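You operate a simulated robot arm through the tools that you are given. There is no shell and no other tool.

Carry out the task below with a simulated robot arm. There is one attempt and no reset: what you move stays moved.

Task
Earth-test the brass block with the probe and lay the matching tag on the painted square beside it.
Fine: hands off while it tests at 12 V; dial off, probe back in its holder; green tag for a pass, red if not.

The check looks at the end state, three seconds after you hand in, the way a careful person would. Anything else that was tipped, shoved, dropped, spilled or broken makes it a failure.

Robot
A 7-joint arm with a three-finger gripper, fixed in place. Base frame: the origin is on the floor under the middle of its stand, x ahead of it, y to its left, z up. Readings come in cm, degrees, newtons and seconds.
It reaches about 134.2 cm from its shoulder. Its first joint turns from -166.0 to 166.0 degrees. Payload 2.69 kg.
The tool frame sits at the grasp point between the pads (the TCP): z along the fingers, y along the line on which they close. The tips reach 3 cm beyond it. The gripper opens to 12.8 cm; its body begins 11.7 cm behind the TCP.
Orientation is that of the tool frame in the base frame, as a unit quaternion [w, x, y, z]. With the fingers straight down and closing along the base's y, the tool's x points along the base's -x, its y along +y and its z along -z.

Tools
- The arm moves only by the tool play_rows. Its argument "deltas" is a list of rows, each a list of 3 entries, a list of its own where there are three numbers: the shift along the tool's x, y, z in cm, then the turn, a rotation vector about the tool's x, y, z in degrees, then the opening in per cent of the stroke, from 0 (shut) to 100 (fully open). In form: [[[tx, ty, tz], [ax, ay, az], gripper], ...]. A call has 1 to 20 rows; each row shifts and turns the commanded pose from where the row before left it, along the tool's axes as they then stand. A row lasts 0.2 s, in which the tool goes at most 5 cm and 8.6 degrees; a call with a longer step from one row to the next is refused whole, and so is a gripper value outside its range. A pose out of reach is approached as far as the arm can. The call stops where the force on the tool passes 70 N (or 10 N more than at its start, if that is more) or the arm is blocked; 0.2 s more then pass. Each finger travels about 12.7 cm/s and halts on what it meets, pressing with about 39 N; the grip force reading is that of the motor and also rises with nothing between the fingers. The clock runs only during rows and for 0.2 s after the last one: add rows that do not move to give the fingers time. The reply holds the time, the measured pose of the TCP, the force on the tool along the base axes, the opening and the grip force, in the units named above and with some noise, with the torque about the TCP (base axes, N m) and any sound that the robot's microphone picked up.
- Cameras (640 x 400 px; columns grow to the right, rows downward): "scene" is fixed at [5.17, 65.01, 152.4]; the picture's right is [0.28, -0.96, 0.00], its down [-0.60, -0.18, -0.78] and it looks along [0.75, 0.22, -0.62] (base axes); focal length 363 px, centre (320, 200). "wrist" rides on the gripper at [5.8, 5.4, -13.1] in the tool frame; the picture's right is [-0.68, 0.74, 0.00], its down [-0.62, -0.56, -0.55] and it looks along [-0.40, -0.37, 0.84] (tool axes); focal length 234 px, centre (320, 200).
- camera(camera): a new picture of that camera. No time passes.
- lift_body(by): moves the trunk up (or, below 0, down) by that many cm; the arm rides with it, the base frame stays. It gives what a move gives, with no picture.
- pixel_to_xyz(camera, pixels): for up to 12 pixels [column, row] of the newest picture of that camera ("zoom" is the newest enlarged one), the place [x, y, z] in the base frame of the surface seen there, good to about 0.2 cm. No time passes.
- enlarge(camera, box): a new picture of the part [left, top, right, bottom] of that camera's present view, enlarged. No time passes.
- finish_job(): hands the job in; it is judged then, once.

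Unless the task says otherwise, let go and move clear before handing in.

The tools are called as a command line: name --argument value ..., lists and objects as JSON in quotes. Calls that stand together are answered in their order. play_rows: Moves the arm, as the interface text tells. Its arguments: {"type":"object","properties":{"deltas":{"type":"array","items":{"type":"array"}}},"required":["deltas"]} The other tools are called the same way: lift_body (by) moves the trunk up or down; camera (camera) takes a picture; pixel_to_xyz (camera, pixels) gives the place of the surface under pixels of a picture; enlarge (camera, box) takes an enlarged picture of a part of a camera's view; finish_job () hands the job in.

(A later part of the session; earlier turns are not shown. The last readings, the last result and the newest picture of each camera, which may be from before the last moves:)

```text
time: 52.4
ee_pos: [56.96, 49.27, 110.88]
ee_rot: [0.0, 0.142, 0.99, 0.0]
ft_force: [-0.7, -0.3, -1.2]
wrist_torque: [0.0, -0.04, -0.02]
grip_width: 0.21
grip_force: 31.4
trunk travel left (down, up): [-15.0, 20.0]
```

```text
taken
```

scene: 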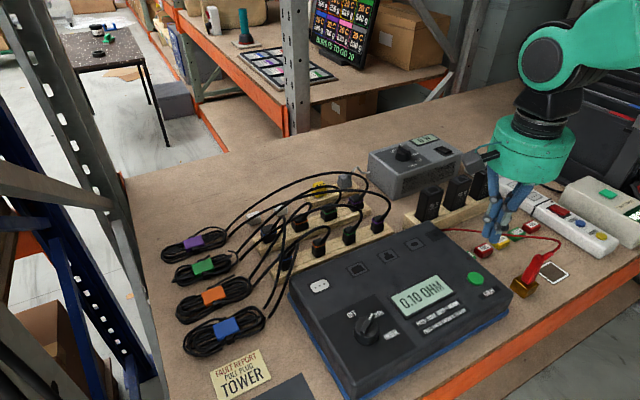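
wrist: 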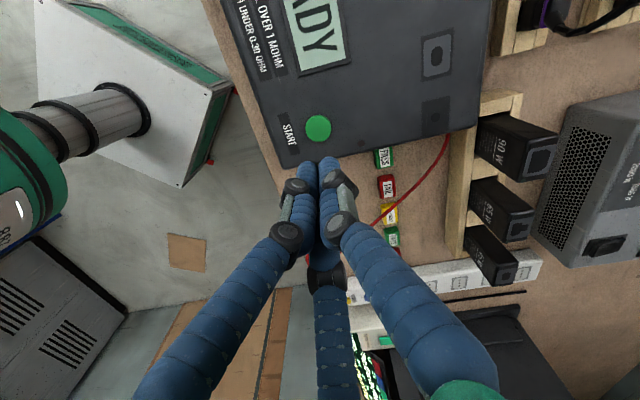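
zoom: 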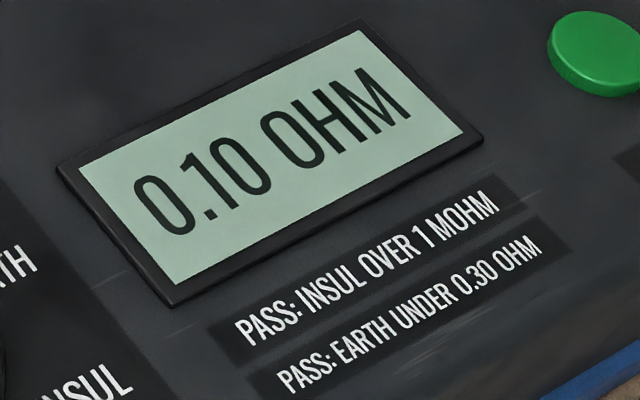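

Reading is 0.10 OHM and the rule is "PASS: EARTH UNDER 0.30 OHM", so this is a pass and the green tag applies. First I'll go back over the dial by the same path to turn it off.

play_rows --deltas '[[[1.2, 0.68, 0], [0, 0, 0], 0], [[2.2, 1.24, 0], [0, 0, 0], 0], [[2.5, 1.41, 0], [0, 0, 0], 0], [[2.5, 1.41, 0], [0, 0, 0], 20], [[2.5, 1.41, 0], [0, 0, 0], 48], [[2.5, 1.41, 0], [0, 0, 0], 48], [[2.5, 1.41, 0], [0, 0, 0], 48], [[2.5, 1.41, 0], [0, 0, 0], 48], [[2.2, 1.24, 0], [0, 0, 0], 48], [[1.23, 0.76, 0], [0, 0, 0], 48], [[0, 0, 0], [0, 0, 0], 48], [[0, 0, 0], [0, 0, 0], 48]]'

enlarge --camera "wrist" --box '[250, 90, 390, 200]'

```text
time: 55.0
ee_pos: [39.57, 67.07, 110.96]
ee_rot: [0.0, 0.141, 0.99, 0.0]
ft_force: [0.4, 1.0, -1.4]
wrist_torque: [-0.03, -0.02, 0.01]
grip_width: 6.16
grip_force: 0.1
trunk travel left (down, up): [-15.0, 20.0]
```

```text
3.64 times, centred on (320, 145) of wrist
```

zoom: 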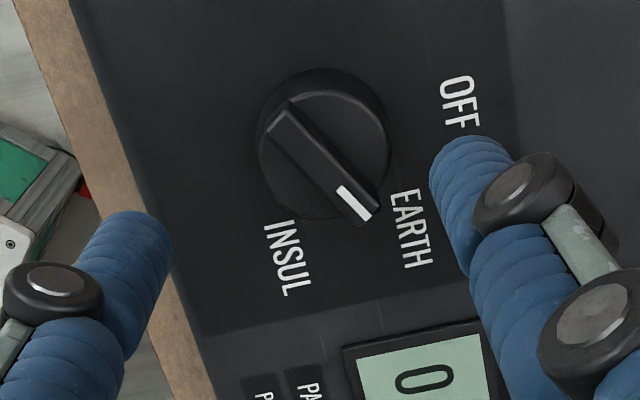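

The hand is back over the knob at (39.57,67.07). I'll go down the same 10 cm and grip it again.

play_rows --deltas '[[[0, 0, 1.0], [0, 0, 0], 48], [[0, 0, 2.2], [0, 0, 0], 48], [[0, 0, 2.5], [0, 0, 0], 48], [[0, 0, 2.2], [0, 0, 0], 48], [[0, 0, 1.3], [0, 0, 0], 48], [[0, 0, 0.8], [0, 0, 0], 48], [[0, 0, 0], [0, 0, 0], 48], [[0, 0, 0], [0, 0, 0], 40], [[0, 0, 0], [0, 0, 0], 34], [[0, 0, 0], [0, 0, 0], 28], [[0, 0, 0], [0, 0, 0], 22], [[0, 0, 0], [0, 0, 0], 10], [[0, 0, 0], [0, 0, 0], 10]]'

enlarge --camera "wrist" --box '[250, 85, 390, 195]'

```text
time: 57.8
ee_pos: [39.57, 67.25, 101.02]
ee_rot: [0.0, 0.141, 0.99, 0.0]
ft_force: [-0.9, 4.5, -0.7]
wrist_torque: [0.16, 0.04, -0.02]
grip_width: 3.94
grip_force: 45.0
trunk travel left (down, up): [-15.0, 20.0]
```

```text
3.64 times, centred on (320, 140) of wrist
```

zoom: 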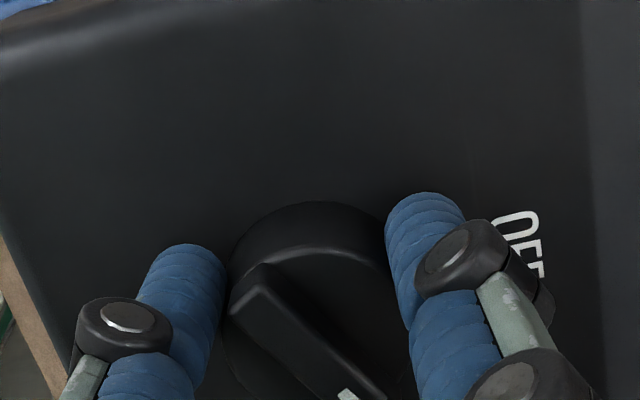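

The grip is well balanced this time (forces below 5 N). I'll turn 60° back, anticlockwise, to OFF.

play_rows --deltas '[[[0, 0, 0], [0, 0, -5], 5], [[0, 0, 0], [0, 0, -5], 5], [[0, 0, 0], [0, 0, -5], 5], [[0, 0, 0], [0, 0, -5], 5], [[0, 0, 0], [0, 0, -5], 5], [[0, 0, 0], [0, 0, -5], 5], [[0, 0, 0], [0, 0, -5], 5], [[0, 0, 0], [0, 0, -5], 5], [[0, 0, 0], [0, 0, -5], 5], [[0, 0, 0], [0, 0, -5], 5], [[0, 0, 0], [0, 0, -5], 5], [[0, 0, 0], [0, 0, -5], 5], [[0, 0, 0], [0, 0, 0], 5]]'

enlarge --camera "scene" --box '[325, 265, 455, 355]'

enlarge --camera "wrist" --box '[250, 85, 390, 195]'

```text
time: 60.6
ee_pos: [39.57, 67.24, 100.98]
ee_rot: [0.0, -0.373, 0.928, 0.001]
ft_force: [7.6, 2.3, 21.2]
wrist_torque: [0.16, -0.23, -0.26]
grip_width: 3.92
grip_force: 45.1
trunk travel left (down, up): [-15.0, 20.0]
```

```text
4.44 times, centred on (390, 310) of scene
```

zoom: 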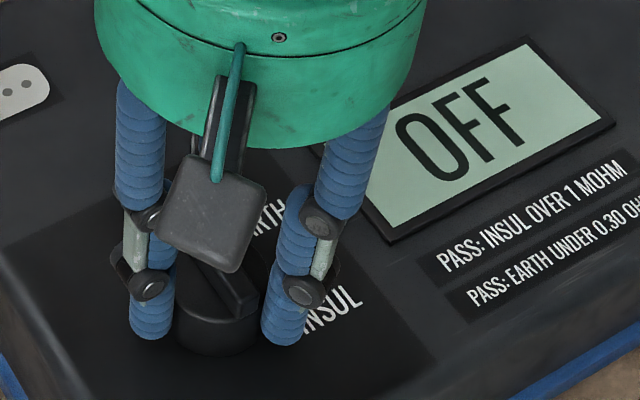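

```text
3.64 times, centred on (320, 140) of wrist
```

zoom: 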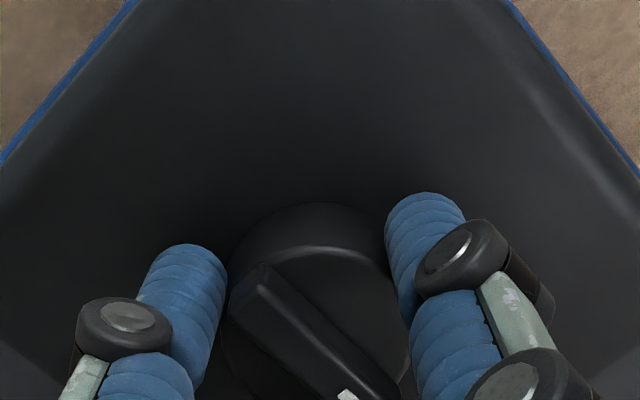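

The display reads OFF. I'll let go of the knob and rise.

play_rows --deltas '[[[0, 0, 0], [0, 0, 0], 30], [[0, 0, 0], [0, 0, 0], 38], [[0, 0, 0], [0, 0, 0], 48], [[0, 0, 0], [0, 0, 0], 48], [[0, 0, -1.0], [0, 0, 0], 48], [[0, 0, -2.0], [0, 0, 0], 48], [[0, 0, -2.5], [0, 0, 0], 48], [[0, 0, -2.5], [0, 0, 0], 48], [[0, 0, -2.5], [0, 0, 0], 48], [[0, 0, -2.0], [0, 0, 0], 48], [[0, 0, 0], [0, 0, 0], 48], [[0, 0, 0], [0, 0, 0], 48]]'

enlarge --camera "wrist" --box '[250, 90, 390, 200]'

camera --camera "scene"

```text
time: 63.2
ee_pos: [39.59, 67.22, 113.39]
ee_rot: [0.0, -0.372, 0.928, 0.0]
ft_force: [0.1, -1.0, 0.3]
wrist_torque: [-0.03, 0.01, -0.02]
grip_width: 6.12
grip_force: 0.0
trunk travel left (down, up): [-15.0, 20.0]
```

```text
3.64 times, centred on (320, 145) of wrist
```

zoom: 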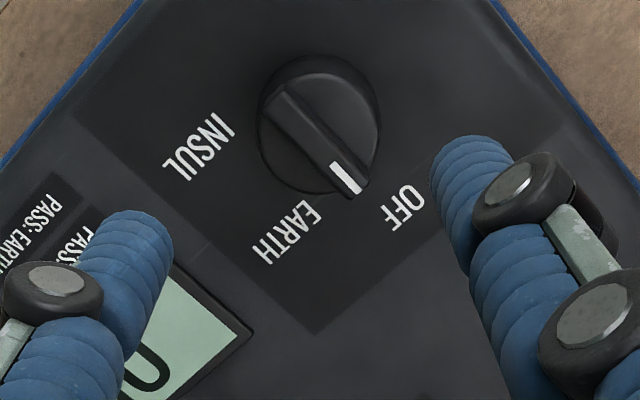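

```text
taken
```

scene: 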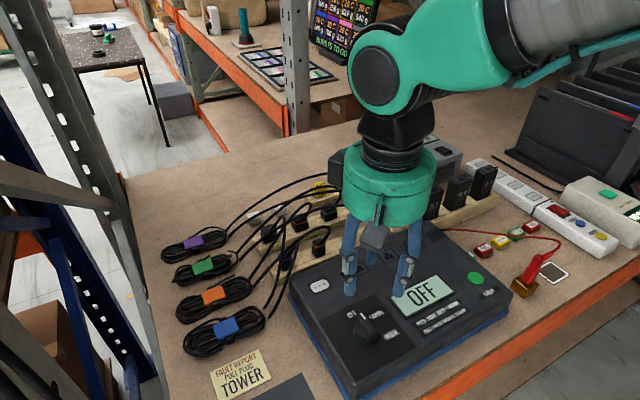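

The dial points to OFF and the display shows OFF. Next I'll return high over the probe, with the same hand orientation as when I placed it.

play_rows --deltas '[[[0.1, -1.3, 0], [0, 0, 0], 48], [[0.2, -2.5, 0], [0, 0, 0], 48], [[0.2, -3.0, 0], [0, 0, 0], 48], [[0.27, -3.2, 0], [0, 0, 0], 48], [[0.27, -3.2, 0], [0, 0, 0], 48], [[0.27, -3.2, 0], [0, 0, 0], 48], [[0.27, -3.2, 0], [0, 0, 0], 48], [[0.27, -3.2, 0], [0, 0, 0], 48], [[0.27, -3.2, 0], [0, 0, 0], 48], [[0.27, -3.2, 0], [0, 0, 0], 48], [[0.27, -3.0, 0], [0, 0, 0], 48], [[0.2, -2.7, 0], [0, 0, 0], 48], [[0.2, -1.6, 0], [0, 0, 0], 48], [[0.07, -1.02, 0], [0, 0, 0], 48], [[0, 0, 0], [0, 0, 0], 48], [[0, 0, 0], [0, 0, 0], 48]]'

camera --camera "wrist"

enlarge --camera "wrist" --box '[260, 80, 400, 200]'

enlarge --camera "scene" --box '[480, 215, 580, 300]'

```text
time: 66.6
ee_pos: [63.3, 37.81, 113.33]
ee_rot: [-0.001, -0.372, 0.928, 0.0]
ft_force: [0.0, 0.2, -0.4]
wrist_torque: [0.01, 0.02, 0.02]
grip_width: 6.14
grip_force: 0.1
trunk travel left (down, up): [-15.0, 20.0]
```

```text
taken
```

wrist: 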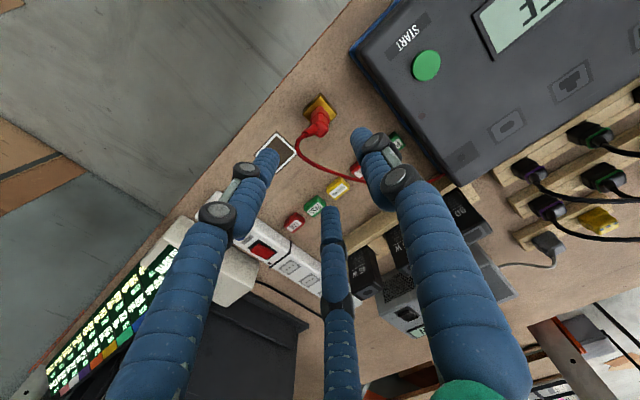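

```text
3.33 times, centred on (330, 140) of wrist
```

zoom: 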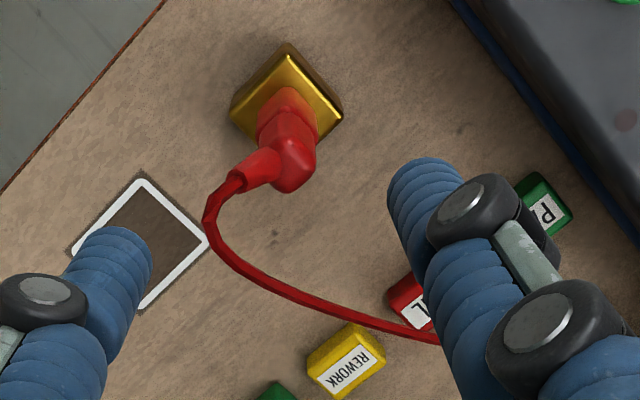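

```text
4.71 times, centred on (530, 258) of scene
```

zoom: 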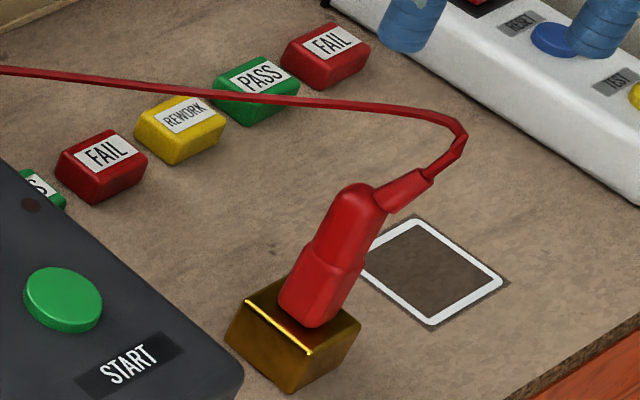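

The probe stands as left, and the cable loops from its tail around the +x side at wrist (294,146)–(333,176). I'll measure the probe top and cable.

pixel_to_xyz --camera "wrist" --pixels '[[294, 145], [298, 152], [309, 164], [320, 170], [333, 176], [350, 180], [320, 130], [323, 126], [317, 125], [310, 130], [302, 135], [322, 120]]'

enlarge --camera "wrist" --box '[290, 85, 350, 145]'

```text
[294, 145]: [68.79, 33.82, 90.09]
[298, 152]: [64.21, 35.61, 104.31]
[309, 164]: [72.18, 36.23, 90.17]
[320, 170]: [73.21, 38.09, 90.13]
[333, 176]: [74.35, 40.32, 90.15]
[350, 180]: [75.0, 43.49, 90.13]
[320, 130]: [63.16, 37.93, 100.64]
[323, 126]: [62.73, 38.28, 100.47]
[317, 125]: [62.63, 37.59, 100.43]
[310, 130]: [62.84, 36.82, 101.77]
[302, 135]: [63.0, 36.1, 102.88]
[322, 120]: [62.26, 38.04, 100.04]
```

```text
6.67 times, centred on (320, 115) of wrist
```

zoom: 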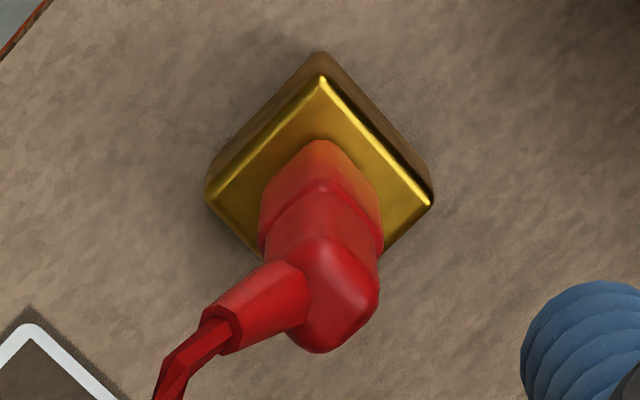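

pixel_to_xyz --camera "zoom" --pixels '[[320, 240], [345, 255], [375, 280], [345, 290], [320, 345], [335, 320], [320, 290], [262, 200], [320, 145], [380, 205], [325, 85], [428, 200]]'

enlarge --camera "scene" --box '[506, 250, 556, 290]'

```text
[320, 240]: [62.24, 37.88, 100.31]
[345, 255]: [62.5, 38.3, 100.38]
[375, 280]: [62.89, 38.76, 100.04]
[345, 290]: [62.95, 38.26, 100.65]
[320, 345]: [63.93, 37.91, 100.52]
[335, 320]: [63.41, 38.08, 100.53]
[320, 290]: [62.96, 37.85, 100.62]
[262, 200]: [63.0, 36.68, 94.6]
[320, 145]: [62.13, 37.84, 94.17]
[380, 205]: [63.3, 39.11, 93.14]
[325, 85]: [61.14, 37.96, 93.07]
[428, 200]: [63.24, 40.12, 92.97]
```

```text
10.00 times, centred on (531, 270) of scene
```

zoom: 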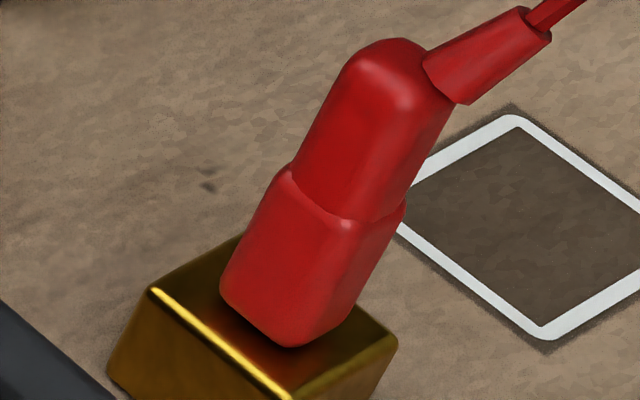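

The probe's centre at mid-height is about (63.2,37.9). Before descending I want the cable's actual path relative to the back finger.

enlarge --camera "wrist" --box '[270, 110, 390, 200]'

pixel_to_xyz --camera "wrist" --pixels '[[298, 140], [297, 145], [299, 152], [302, 156], [308, 161], [315, 165], [322, 169], [330, 173], [340, 177], [348, 179], [356, 181], [363, 182]]'

```text
4.44 times, centred on (330, 155) of wrist
```

zoom: 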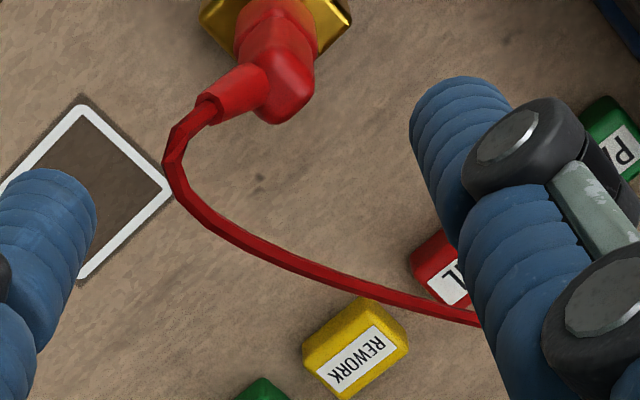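

```text
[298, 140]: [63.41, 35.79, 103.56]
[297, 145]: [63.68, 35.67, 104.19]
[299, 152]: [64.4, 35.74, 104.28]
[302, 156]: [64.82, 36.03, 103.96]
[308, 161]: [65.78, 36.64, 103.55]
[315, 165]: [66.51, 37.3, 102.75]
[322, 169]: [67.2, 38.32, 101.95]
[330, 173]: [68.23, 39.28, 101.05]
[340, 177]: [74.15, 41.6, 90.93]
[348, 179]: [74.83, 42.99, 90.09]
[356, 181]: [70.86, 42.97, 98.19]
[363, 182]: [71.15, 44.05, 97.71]
```

The cable crosses near where the back finger will pass, exactly where the finger swept upward before without any force or movement. I'll descend along that same line in stages and watch the probe.

play_rows --deltas '[[[0, 0, 1.0], [0, 0, 0], 48], [[0, 0, 1.5], [0, 0, 0], 48], [[0, 0, 1.5], [0, 0, 0], 48], [[0, 0, 1.5], [0, 0, 0], 48], [[0, 0, 1.2], [0, 0, 0], 48], [[0, 0, 0.8], [0, 0, 0], 48], [[0, 0, 0.5], [0, 0, 0], 48], [[0, 0, 0], [0, 0, 0], 48]]'

enlarge --camera "scene" --box '[480, 195, 590, 300]'

enlarge --camera "wrist" --box '[230, 90, 410, 230]'

```text
time: 68.4
ee_pos: [63.26, 37.85, 105.45]
ee_rot: [0.0, -0.372, 0.928, 0.0]
ft_force: [0.7, 0.0, 0.8]
wrist_torque: [0.0, 0.03, -0.02]
grip_width: 6.11
grip_force: 0.0
trunk travel left (down, up): [-15.0, 20.0]
```

```text
3.81 times, centred on (535, 248) of scene
```

zoom: 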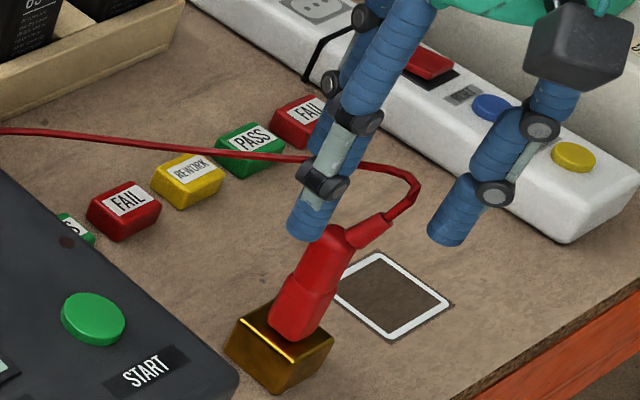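

```text
2.86 times, centred on (320, 160) of wrist
```

zoom: 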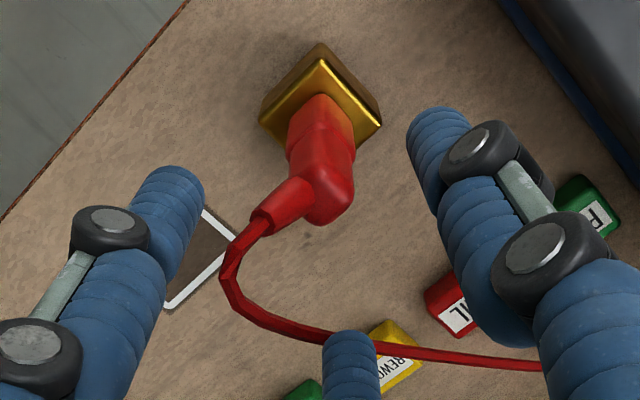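

The back finger's tip is right at the cable (wrist zoom (350,345)) with no force so far. I'll go down 2 cm and look again.

play_rows --deltas '[[[0, 0, 0.5], [0, 0, 0], 48], [[0, 0, 0.5], [0, 0, 0], 48], [[0, 0, 0.5], [0, 0, 0], 48], [[0, 0, 0.5], [0, 0, 0], 48], [[0, 0, 0], [0, 0, 0], 48]]'

enlarge --camera "scene" --box '[480, 195, 590, 300]'

enlarge --camera "wrist" --box '[230, 90, 410, 230]'

```text
time: 69.6
ee_pos: [63.17, 38.0, 103.59]
ee_rot: [0.0, -0.371, 0.928, 0.0]
ft_force: [0.2, 0.1, 0.8]
wrist_torque: [0.01, -0.01, 0.02]
grip_width: 6.16
grip_force: 0.0
trunk travel left (down, up): [-15.0, 20.0]
```

```text
3.81 times, centred on (535, 248) of scene
```

zoom: 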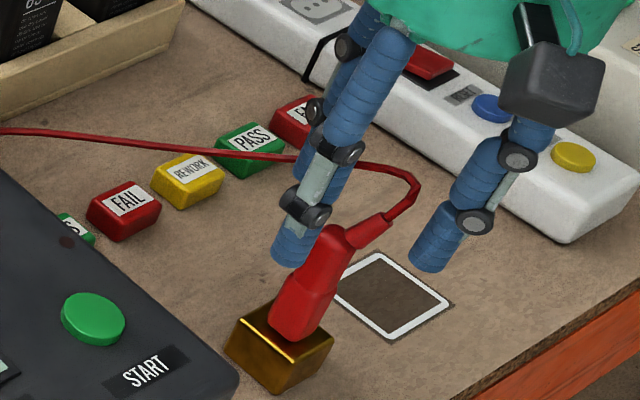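

```text
2.86 times, centred on (320, 160) of wrist
```

zoom: 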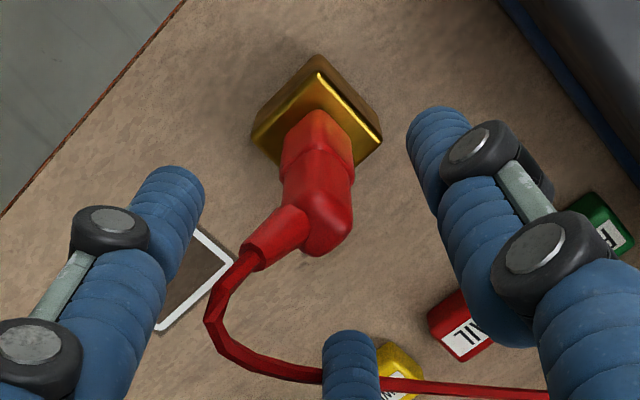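

The cable keeps its path and the force stays near zero, so it doesn't interfere. I'll go the rest of the way to z≈97.6.

play_rows --deltas '[[[-0.03, -0.05, 1.0], [0, 0, 0], 48], [[0, 0, 1.5], [0, 0, 0], 48], [[0, 0, 1.5], [0, 0, 0], 48], [[0, 0, 1.2], [0, 0, 0], 48], [[0, 0, 0.6], [0, 0, 0], 48], [[0, 0, 0.2], [0, 0, 0], 48], [[0, 0, 0], [0, 0, 0], 48], [[0, 0, 0], [0, 0, 0], 35]]'

enlarge --camera "scene" --box '[490, 215, 570, 300]'

enlarge --camera "wrist" --box '[250, 90, 390, 230]'

```text
time: 71.4
ee_pos: [63.36, 37.94, 97.41]
ee_rot: [0.0, -0.373, 0.928, 0.0]
ft_force: [0.2, -0.5, 0.4]
wrist_torque: [0.0, 0.0, 0.0]
grip_width: 4.46
grip_force: 0.1
trunk travel left (down, up): [-15.0, 20.0]
```

```text
4.71 times, centred on (530, 258) of scene
```

zoom: 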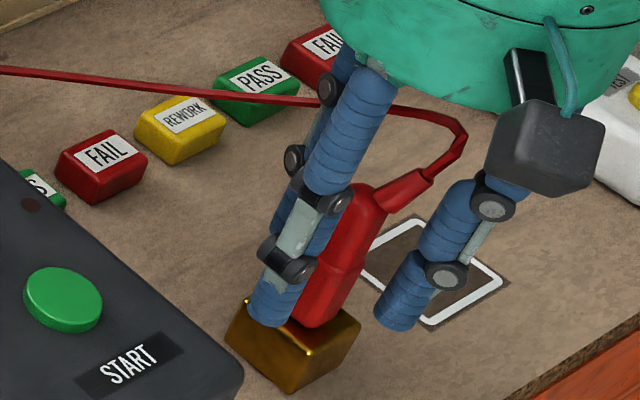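

```text
2.86 times, centred on (320, 160) of wrist
```

zoom: 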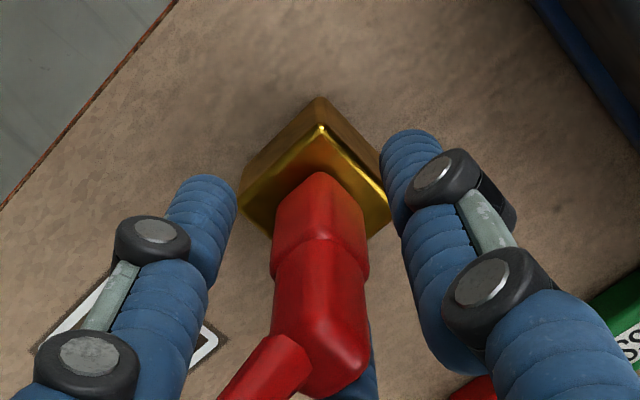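

The right finger's gap (16 px) is smaller than the left's (36 px), so I'm about 0.2 cm off. By my command bookkeeping, tool (+0.075,+0.18) brings me back to the exact release pose, so I'll move there and close slowly.

play_rows --deltas '[[[0.075, 0.18, 0], [0, 0, 0], 33], [[0, 0, 0], [0, 0, 0], 28], [[0, 0, 0], [0, 0, 0], 25], [[0, 0, 0], [0, 0, 0], 25]]'

enlarge --camera "wrist" --box '[250, 90, 390, 230]'

enlarge --camera "scene" --box '[490, 215, 570, 300]'

```text
time: 72.4
ee_pos: [63.07, 38.04, 97.28]
ee_rot: [0.0, -0.372, 0.928, 0.0]
ft_force: [0.0, 0.2, 0.0]
wrist_torque: [0.02, 0.01, 0.02]
grip_width: 3.19
grip_force: 0.1
trunk travel left (down, up): [-15.0, 20.0]
```

```text
2.86 times, centred on (320, 160) of wrist
```

zoom: 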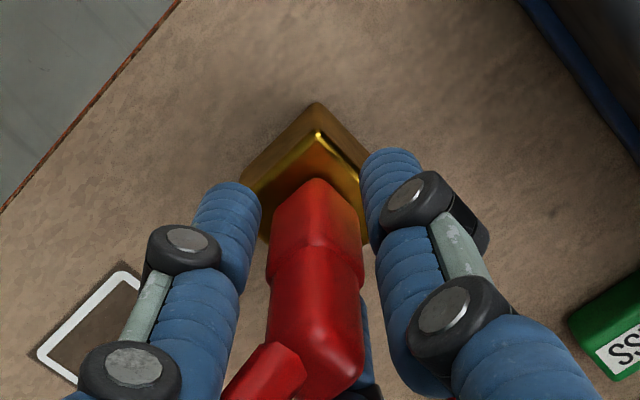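

```text
4.71 times, centred on (530, 258) of scene
```

zoom: 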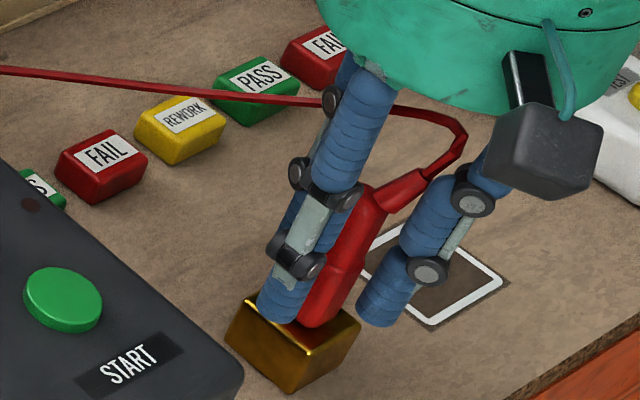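

All three fingers are close around the probe and it hasn't moved. I'll close the rest of the way gradually.

play_rows --deltas '[[[0, 0, 0], [0, 0, 0], 22], [[0, 0, 0], [0, 0, 0], 20], [[0, 0, 0], [0, 0, 0], 18], [[0, 0, 0], [0, 0, 0], 16], [[0, 0, 0], [0, 0, 0], 12], [[0, 0, 0], [0, 0, 0], 6], [[0, 0, 0], [0, 0, 0], 0], [[0, 0, 0], [0, 0, 0], 0]]'

enlarge --camera "wrist" --box '[250, 90, 390, 230]'

enlarge --camera "scene" --box '[490, 215, 570, 300]'

```text
time: 74.2
ee_pos: [63.1, 37.99, 97.36]
ee_rot: [0.0, -0.372, 0.928, 0.0]
ft_force: [3.1, -4.0, -1.1]
wrist_torque: [-0.18, -0.13, -0.02]
grip_width: 2.28
grip_force: 39.4
trunk travel left (down, up): [-15.0, 20.0]
```

```text
2.86 times, centred on (320, 160) of wrist
```

zoom: 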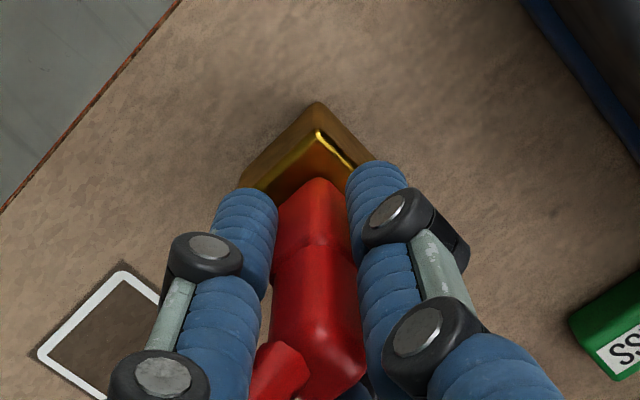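

```text
4.71 times, centred on (530, 258) of scene
```

zoom: 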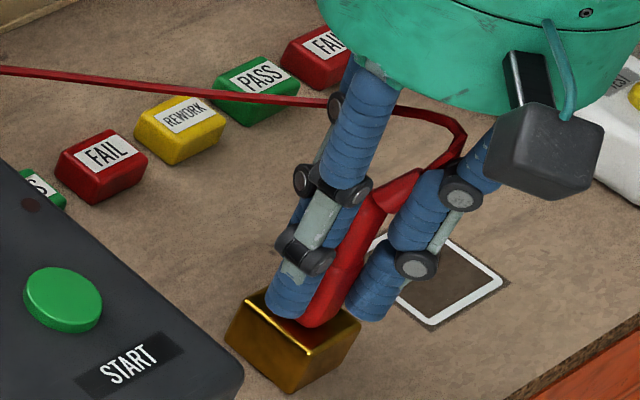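

Gripped at 2.28 cm with the block unmoved. I'll pull up slowly and check the block stays on the table.

play_rows --deltas '[[[0, 0, -0.3], [0, 0, 0], 0], [[0, 0, -0.3], [0, 0, 0], 0], [[0, 0, -0.4], [0, 0, 0], 0], [[0, 0, 0], [0, 0, 0], 0]]'

enlarge --camera "scene" --box '[490, 215, 570, 300]'

```text
time: 75.2
ee_pos: [63.11, 37.91, 98.3]
ee_rot: [0.0, -0.373, 0.928, 0.0]
ft_force: [4.4, -2.6, -1.2]
wrist_torque: [-0.17, -0.17, 0.01]
grip_width: 2.27
grip_force: 38.8
trunk travel left (down, up): [-15.0, 20.0]
```

```text
4.71 times, centred on (530, 258) of scene
```

zoom: 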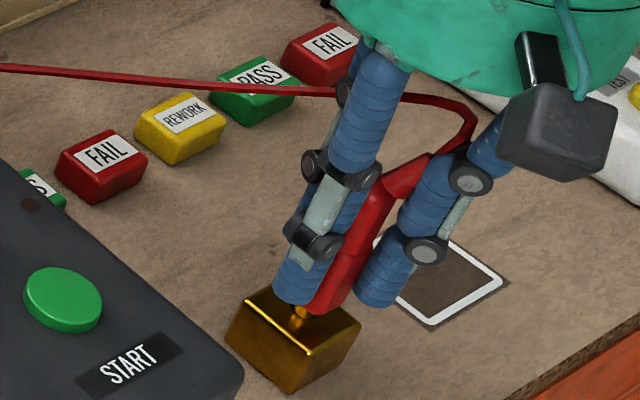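

The pin is sliding out and the block stays put. I'll keep going straight up to clear height.

play_rows --deltas '[[[0, 0, -0.4], [0, 0, 0], 0], [[0, 0, -0.6], [0, 0, 0], 0], [[0, 0, -1.0], [0, 0, 0], 0], [[0, 0, -1.5], [0, 0, 0], 0], [[0, 0, -2.0], [0, 0, 0], 0], [[0, 0, -2.0], [0, 0, 0], 0], [[0, 0, -1.5], [0, 0, 0], 0], [[0, 0, 0], [0, 0, 0], 0], [[0, 0, 0], [0, 0, 0], 0]]'

camera --camera "scene"

enlarge --camera "scene" --box '[490, 215, 570, 300]'

```text
time: 77.2
ee_pos: [63.15, 37.98, 107.47]
ee_rot: [0.0, -0.372, 0.928, 0.0]
ft_force: [0.8, -0.3, -0.6]
wrist_torque: [-0.02, 0.03, 0.01]
grip_width: 2.28
grip_force: 38.8
trunk travel left (down, up): [-15.0, 20.0]
```

```text
taken
```

scene: 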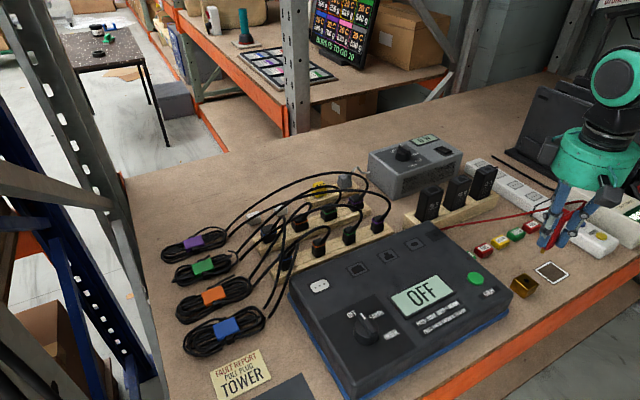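

```text
4.71 times, centred on (530, 258) of scene
```

zoom: 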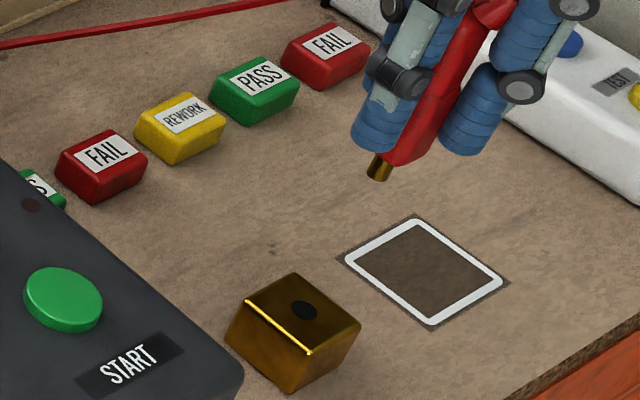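

The block hole is empty again, nothing is disturbed, and the display is OFF. I'll carry the probe back over the holder by the reverse of the earlier move.

play_rows --deltas '[[[-0.8, 0.53, 0], [0, 0, 0], 0], [[-1.6, 1.06, 0], [0, 0, 0], 0], [[-1.9, 1.26, 0], [0, 0, 0], 0], [[-2.0, 1.32, 0], [0, 0, 0], 0], [[-2.0, 1.32, 0], [0, 0, 0], 0], [[-2.0, 1.32, 0], [0, 0, 0], 0], [[-2.0, 1.32, 0], [0, 0, 0], 0], [[-1.8, 1.19, 0], [0, 0, 0], 0], [[-1.4, 0.93, 0], [0, 0, 0], 0], [[-0.77, 0.51, 0], [0, 0, 0], 0], [[0, 0, 0], [0, 0, 0], 0], [[0, 0, 0], [0, 0, 0], 0]]'

camera --camera "scene"

enlarge --camera "scene" --box '[440, 205, 500, 250]'

enlarge --camera "wrist" --box '[270, 90, 370, 170]'

```text
time: 79.8
ee_pos: [67.44, 56.94, 107.46]
ee_rot: [0.0, -0.372, 0.928, 0.0]
ft_force: [0.6, 0.2, -0.5]
wrist_torque: [-0.03, 0.01, -0.03]
grip_width: 2.29
grip_force: 39.6
trunk travel left (down, up): [-15.0, 20.0]
```

```text
taken
```

scene: 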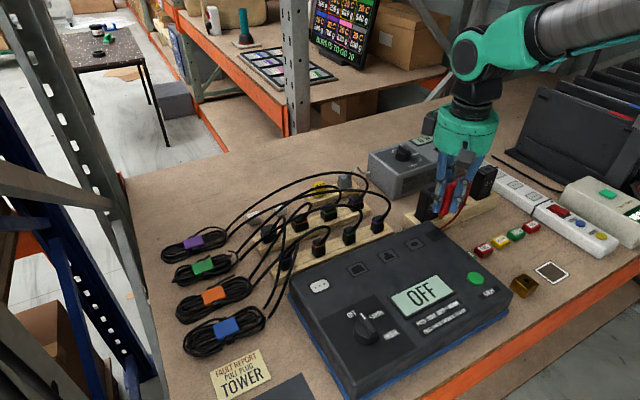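

```text
8.89 times, centred on (470, 228) of scene
```

zoom: 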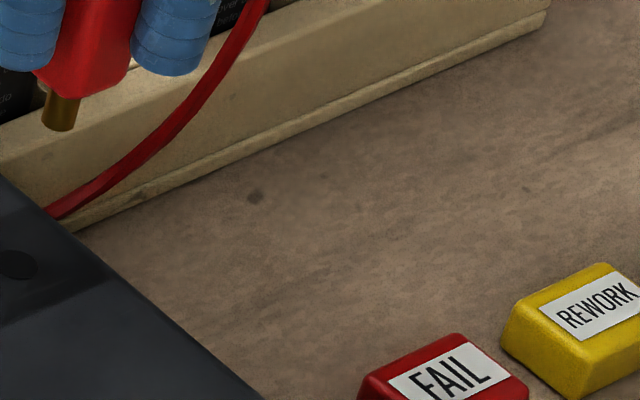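

```text
5.00 times, centred on (320, 130) of wrist
```

zoom: 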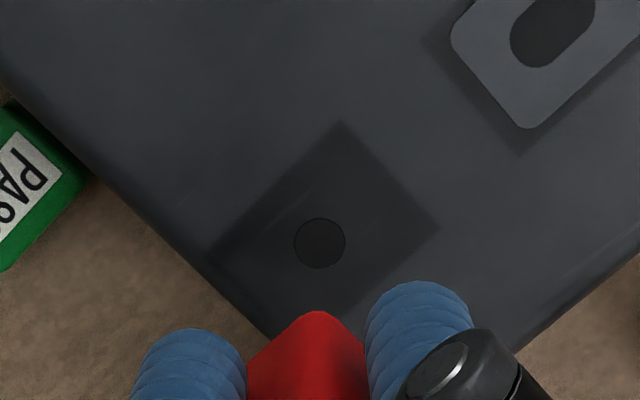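

The holder hole is directly in line laterally (wrist zoom x=320). I'll lower 3.4 cm so the pin is just above it, then align precisely.

play_rows --deltas '[[[0, 0, 0.8], [0, 0, 0], 0], [[0, 0, 1.0], [0, 0, 0], 0], [[0, 0, 1.0], [0, 0, 0], 0], [[0, 0, 0.6], [0, 0, 0], 0], [[0, 0, 0], [0, 0, 0], 0], [[0, 0, 0], [0, 0, 0], 0]]'

enlarge --camera "wrist" --box '[270, 90, 370, 170]'

enlarge --camera "scene" --box '[422, 215, 462, 240]'

```text
time: 81.2
ee_pos: [67.36, 56.95, 104.19]
ee_rot: [0.0, -0.373, 0.928, 0.001]
ft_force: [0.7, -0.3, 0.2]
wrist_torque: [0.0, 0.01, -0.01]
grip_width: 2.27
grip_force: 38.7
trunk travel left (down, up): [-15.0, 20.0]
```

```text
5.00 times, centred on (320, 130) of wrist
```

zoom: 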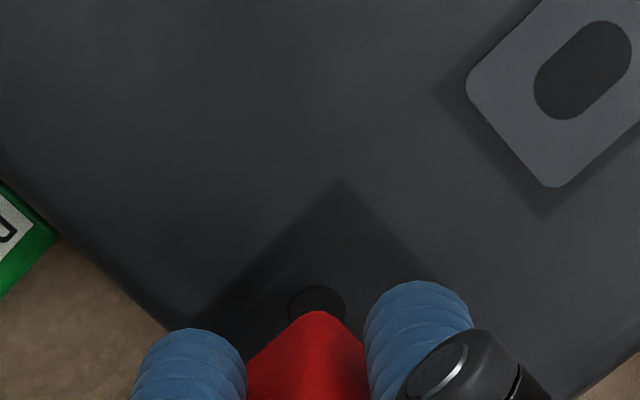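

```text
16.00 times, centred on (442, 228) of scene
```

zoom: 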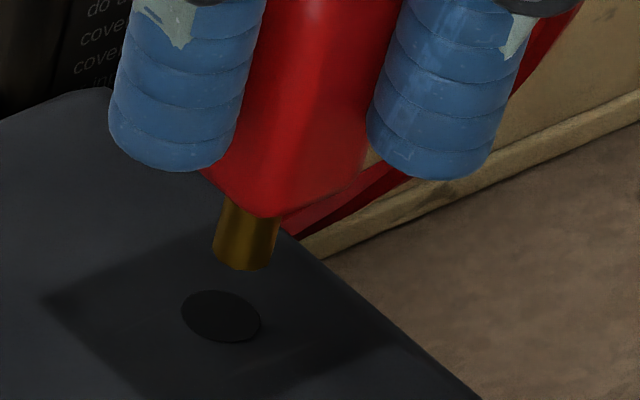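

The pin tip is about 1.1 cm above the holder, projecting to within roughly 0.05 cm of the hole centre. I'll cross-check with position queries.

pixel_to_xyz --camera "zoom" --pixels '[[246, 240], [243, 255], [248, 225], [225, 240], [265, 248], [221, 316], [195, 308], [248, 325], [225, 298], [218, 335]]'

```text
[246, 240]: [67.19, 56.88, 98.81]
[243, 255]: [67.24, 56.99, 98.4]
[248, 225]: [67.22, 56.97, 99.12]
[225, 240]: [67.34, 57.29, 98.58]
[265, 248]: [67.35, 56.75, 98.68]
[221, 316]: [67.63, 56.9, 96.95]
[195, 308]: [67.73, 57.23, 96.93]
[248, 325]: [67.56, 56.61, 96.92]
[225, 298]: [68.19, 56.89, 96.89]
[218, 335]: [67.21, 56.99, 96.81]
```

The pin centre (67.61,56.90) and hole centre (67.66,56.92) agree. I'll lower in small steps, watching the force.

play_rows --deltas '[[[-0.03, -0.02, 0.4], [0, 0, 0], 0], [[0, 0, 0.4], [0, 0, 0], 0], [[0, 0, 0.3], [0, 0, 0], 0], [[0, 0, 0.3], [0, 0, 0], 0], [[0, 0, 0], [0, 0, 0], 0]]'

enlarge --camera "scene" --box '[422, 215, 462, 240]'

```text
time: 82.4
ee_pos: [67.47, 56.96, 102.53]
ee_rot: [0.0, -0.372, 0.928, 0.001]
ft_force: [-0.2, -0.4, -1.0]
wrist_torque: [-0.01, 0.01, 0.01]
grip_width: 2.27
grip_force: 38.7
trunk travel left (down, up): [-15.0, 20.0]
```

```text
16.00 times, centred on (442, 228) of scene
```

zoom: 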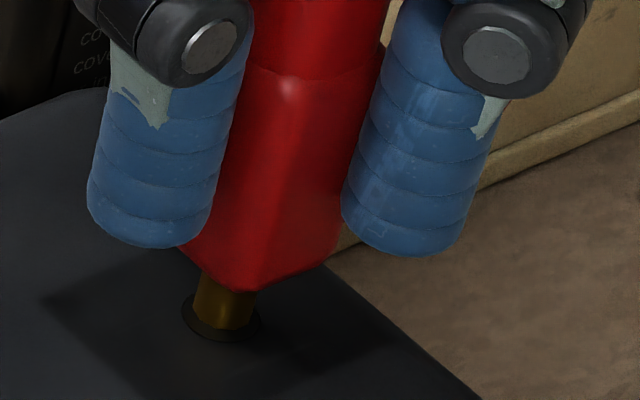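

The pin is entering the holder with no force. I'll continue down to the seat at z≈101.5.

play_rows --deltas '[[[0, 0, 0.3], [0, 0, 0], 0], [[0, 0, 0.3], [0, 0, 0], 0], [[0, 0, 0.2], [0, 0, 0], 0], [[0, 0, 0.15], [0, 0, 0], 0], [[0, 0, 0], [0, 0, 0], 0]]'

enlarge --camera "scene" --box '[422, 215, 462, 240]'

```text
time: 83.6
ee_pos: [67.56, 57.03, 101.73]
ee_rot: [0.0, -0.372, 0.928, 0.0]
ft_force: [-0.3, -0.6, 0.7]
wrist_torque: [-0.06, -0.04, 0.01]
grip_width: 2.26
grip_force: 38.8
trunk travel left (down, up): [-15.0, 20.0]
```

```text
16.00 times, centred on (442, 228) of scene
```

zoom: 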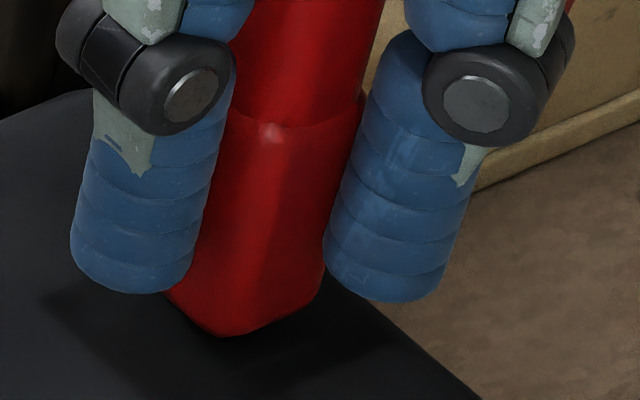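

Still almost no force at z 101.73, and the body is just above the tester. I'll press the last few millimetres until it seats.

play_rows --deltas '[[[0, 0, 0.12], [0, 0, 0], 0], [[0, 0, 0.12], [0, 0, 0], 0], [[0, 0, 0.1], [0, 0, 0], 0], [[0, 0, 0], [0, 0, 0], 0]]'

enlarge --camera "scene" --box '[422, 215, 462, 240]'

```text
time: 84.6
ee_pos: [67.48, 57.14, 101.49]
ee_rot: [0.0, -0.372, 0.928, 0.0]
ft_force: [4.9, 0.4, 4.0]
wrist_torque: [0.01, -0.2, -0.02]
grip_width: 2.26
grip_force: 39.3
trunk travel left (down, up): [-15.0, 20.0]
```

```text
16.00 times, centred on (442, 228) of scene
```

zoom: 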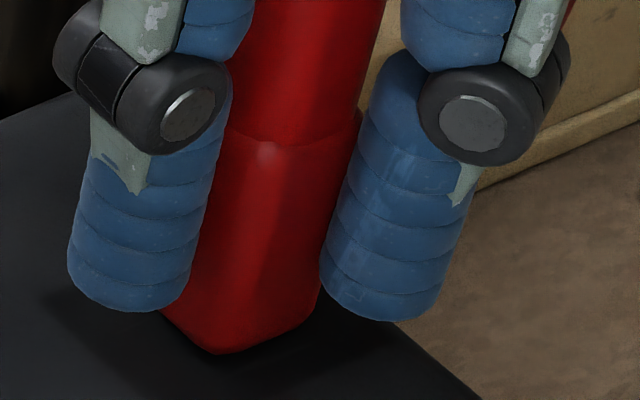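

Contact is beginning (4 N at z 101.49). I'll press about 0.1 cm more to confirm the seat.

play_rows --deltas '[[[0, 0, 0.08], [0, 0, 0], 0], [[0, 0, 0.06], [0, 0, 0], 0], [[0, 0, 0], [0, 0, 0], 0]]'

enlarge --camera "scene" --box '[425, 190, 475, 245]'

```text
time: 85.4
ee_pos: [67.35, 57.12, 101.38]
ee_rot: [0.0, -0.371, 0.929, 0.001]
ft_force: [5.8, -1.1, 16.3]
wrist_torque: [-0.06, -0.17, 0.07]
grip_width: 2.25
grip_force: 38.6
trunk travel left (down, up): [-15.0, 20.0]
```

```text
7.27 times, centred on (450, 218) of scene
```

zoom: 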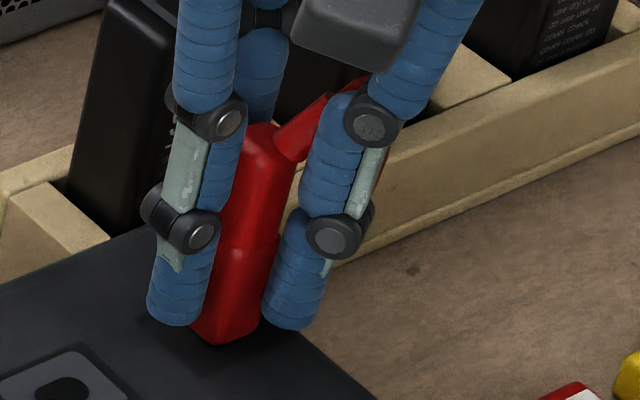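

It's seated: 16 N with no further travel, and the body bottom matches its starting place. I'll relieve the press, open, and rise straight up.

play_rows --deltas '[[[0, 0, -0.1], [0, 0, 0], 0], [[0, 0, 0], [0, 0, 0], 12], [[0, 0, 0], [0, 0, 0], 20], [[0, 0, 0], [0, 0, 0], 30], [[0, 0, 0], [0, 0, 0], 40], [[0, 0, 0], [0, 0, 0], 48], [[0, 0, 0], [0, 0, 0], 48], [[0, 0, -0.8], [0, 0, 0], 48], [[0, 0, -1.5], [0, 0, 0], 48], [[0, 0, -2.0], [0, 0, 0], 48], [[0, 0, -2.5], [0, 0, 0], 48], [[0, 0, -2.5], [0, 0, 0], 48], [[0, 0, -2.5], [0, 0, 0], 48], [[0, 0, -2.2], [0, 0, 0], 48], [[0, 0, 0], [0, 0, 0], 48]]'

camera --camera "scene"

enlarge --camera "scene" --box '[425, 190, 475, 245]'

enlarge --camera "wrist" --box '[250, 80, 390, 200]'

```text
time: 88.6
ee_pos: [67.34, 57.03, 115.54]
ee_rot: [0.0, -0.372, 0.928, 0.0]
ft_force: [0.0, -0.3, 0.2]
wrist_torque: [0.0, 0.0, 0.04]
grip_width: 6.16
grip_force: 0.1
trunk travel left (down, up): [-15.0, 20.0]
```

```text
taken
```

scene: 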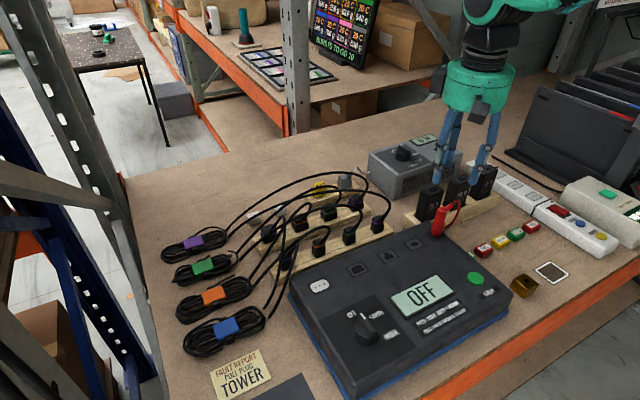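

```text
7.27 times, centred on (450, 218) of scene
```

zoom: 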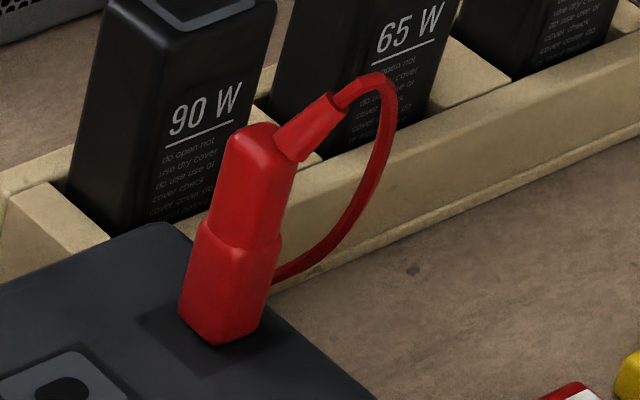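

```text
3.33 times, centred on (320, 140) of wrist
```

zoom: 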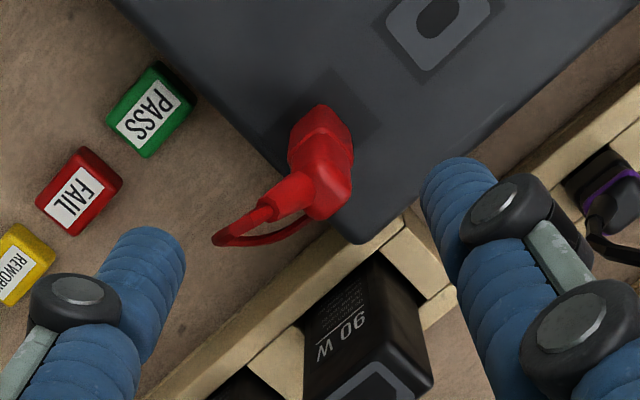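

The probe is back in its holder exactly as it began, and the dial is OFF. Now for the green tag; I'll measure the nearest PASS tag and its neighbours in this view.

pixel_to_xyz --camera "zoom" --pixels '[[152, 112], [155, 68], [192, 100], [147, 152], [112, 117], [78, 195], [82, 152], [118, 183], [72, 232], [40, 198], [215, 130], [15, 270]]'

camera --camera "wrist"

```text
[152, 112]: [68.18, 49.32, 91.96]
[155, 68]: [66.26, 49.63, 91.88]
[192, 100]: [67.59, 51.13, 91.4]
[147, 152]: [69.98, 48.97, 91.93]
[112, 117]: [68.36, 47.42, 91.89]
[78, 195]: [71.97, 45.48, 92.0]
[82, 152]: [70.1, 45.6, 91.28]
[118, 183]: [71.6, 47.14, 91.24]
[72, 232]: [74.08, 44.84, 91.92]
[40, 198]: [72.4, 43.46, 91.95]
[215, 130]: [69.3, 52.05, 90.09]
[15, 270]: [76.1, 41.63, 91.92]
```

```text
taken
```

wrist: 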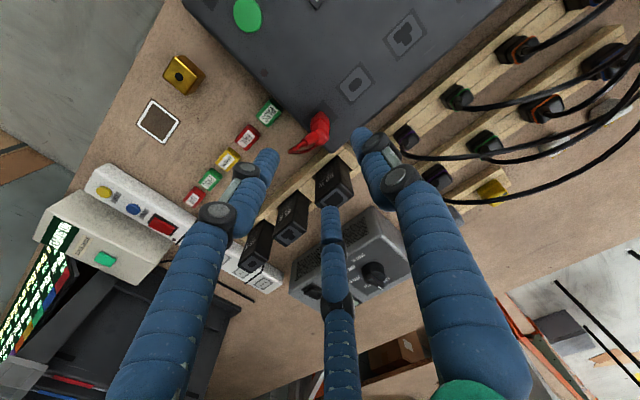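

The first PASS tag sits too close to the tester and probe, so I'll use the second green PASS tag near (79,37.9), which has open space around it. I'll move above it, staying high.

play_rows --deltas '[[[0.25, -1.1, 0], [0, 0, 0], 48], [[0.45, -2.1, 0], [0, 0, 0], 48], [[0.55, -2.5, 0], [0, 0, 0], 48], [[0.6, -2.7, 0], [0, 0, 0], 48], [[0.6, -2.7, 0], [0, 0, 0], 48], [[0.6, -2.7, 0], [0, 0, 0], 48], [[0.6, -2.7, 0], [0, 0, 0], 48], [[0.5, -2.5, 0], [0, 0, 0], 48], [[0.42, -1.84, 0], [0, 0, 0], 48], [[0.25, -1.1, 0], [0, 0, 0], 48], [[0, 0, 0], [0, 0, 0], 48], [[0, 0, 0], [0, 0, 0], 48]]'

camera --camera "wrist"

enlarge --camera "wrist" --box '[260, 80, 380, 170]'

camera --camera "scene"

```text
time: 91.2
ee_pos: [79.32, 37.96, 115.16]
ee_rot: [0.0, -0.373, 0.928, -0.001]
ft_force: [-0.5, -1.3, -1.1]
wrist_torque: [-0.01, 0.01, -0.01]
grip_width: 6.16
grip_force: 0.1
trunk travel left (down, up): [-15.0, 20.0]
```

```text
taken
```

wrist: 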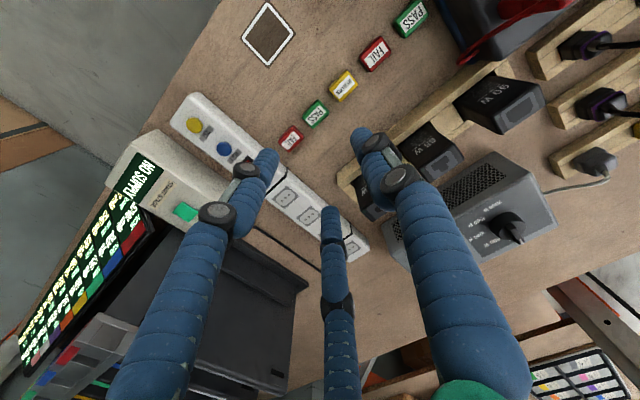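

```text
4.44 times, centred on (320, 125) of wrist
```

zoom: 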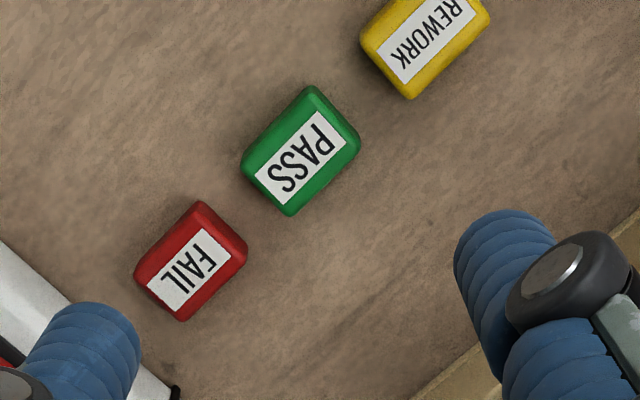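

```text
taken
```

scene: 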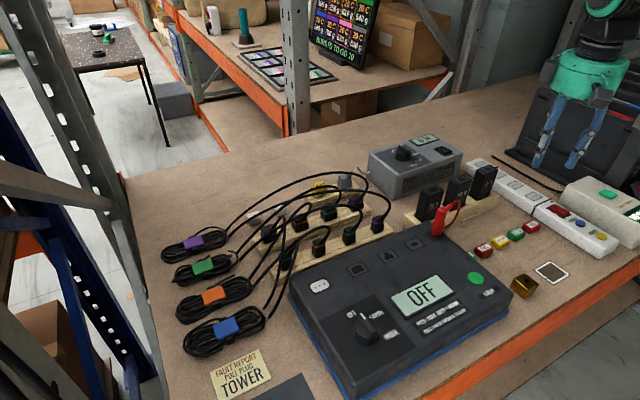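

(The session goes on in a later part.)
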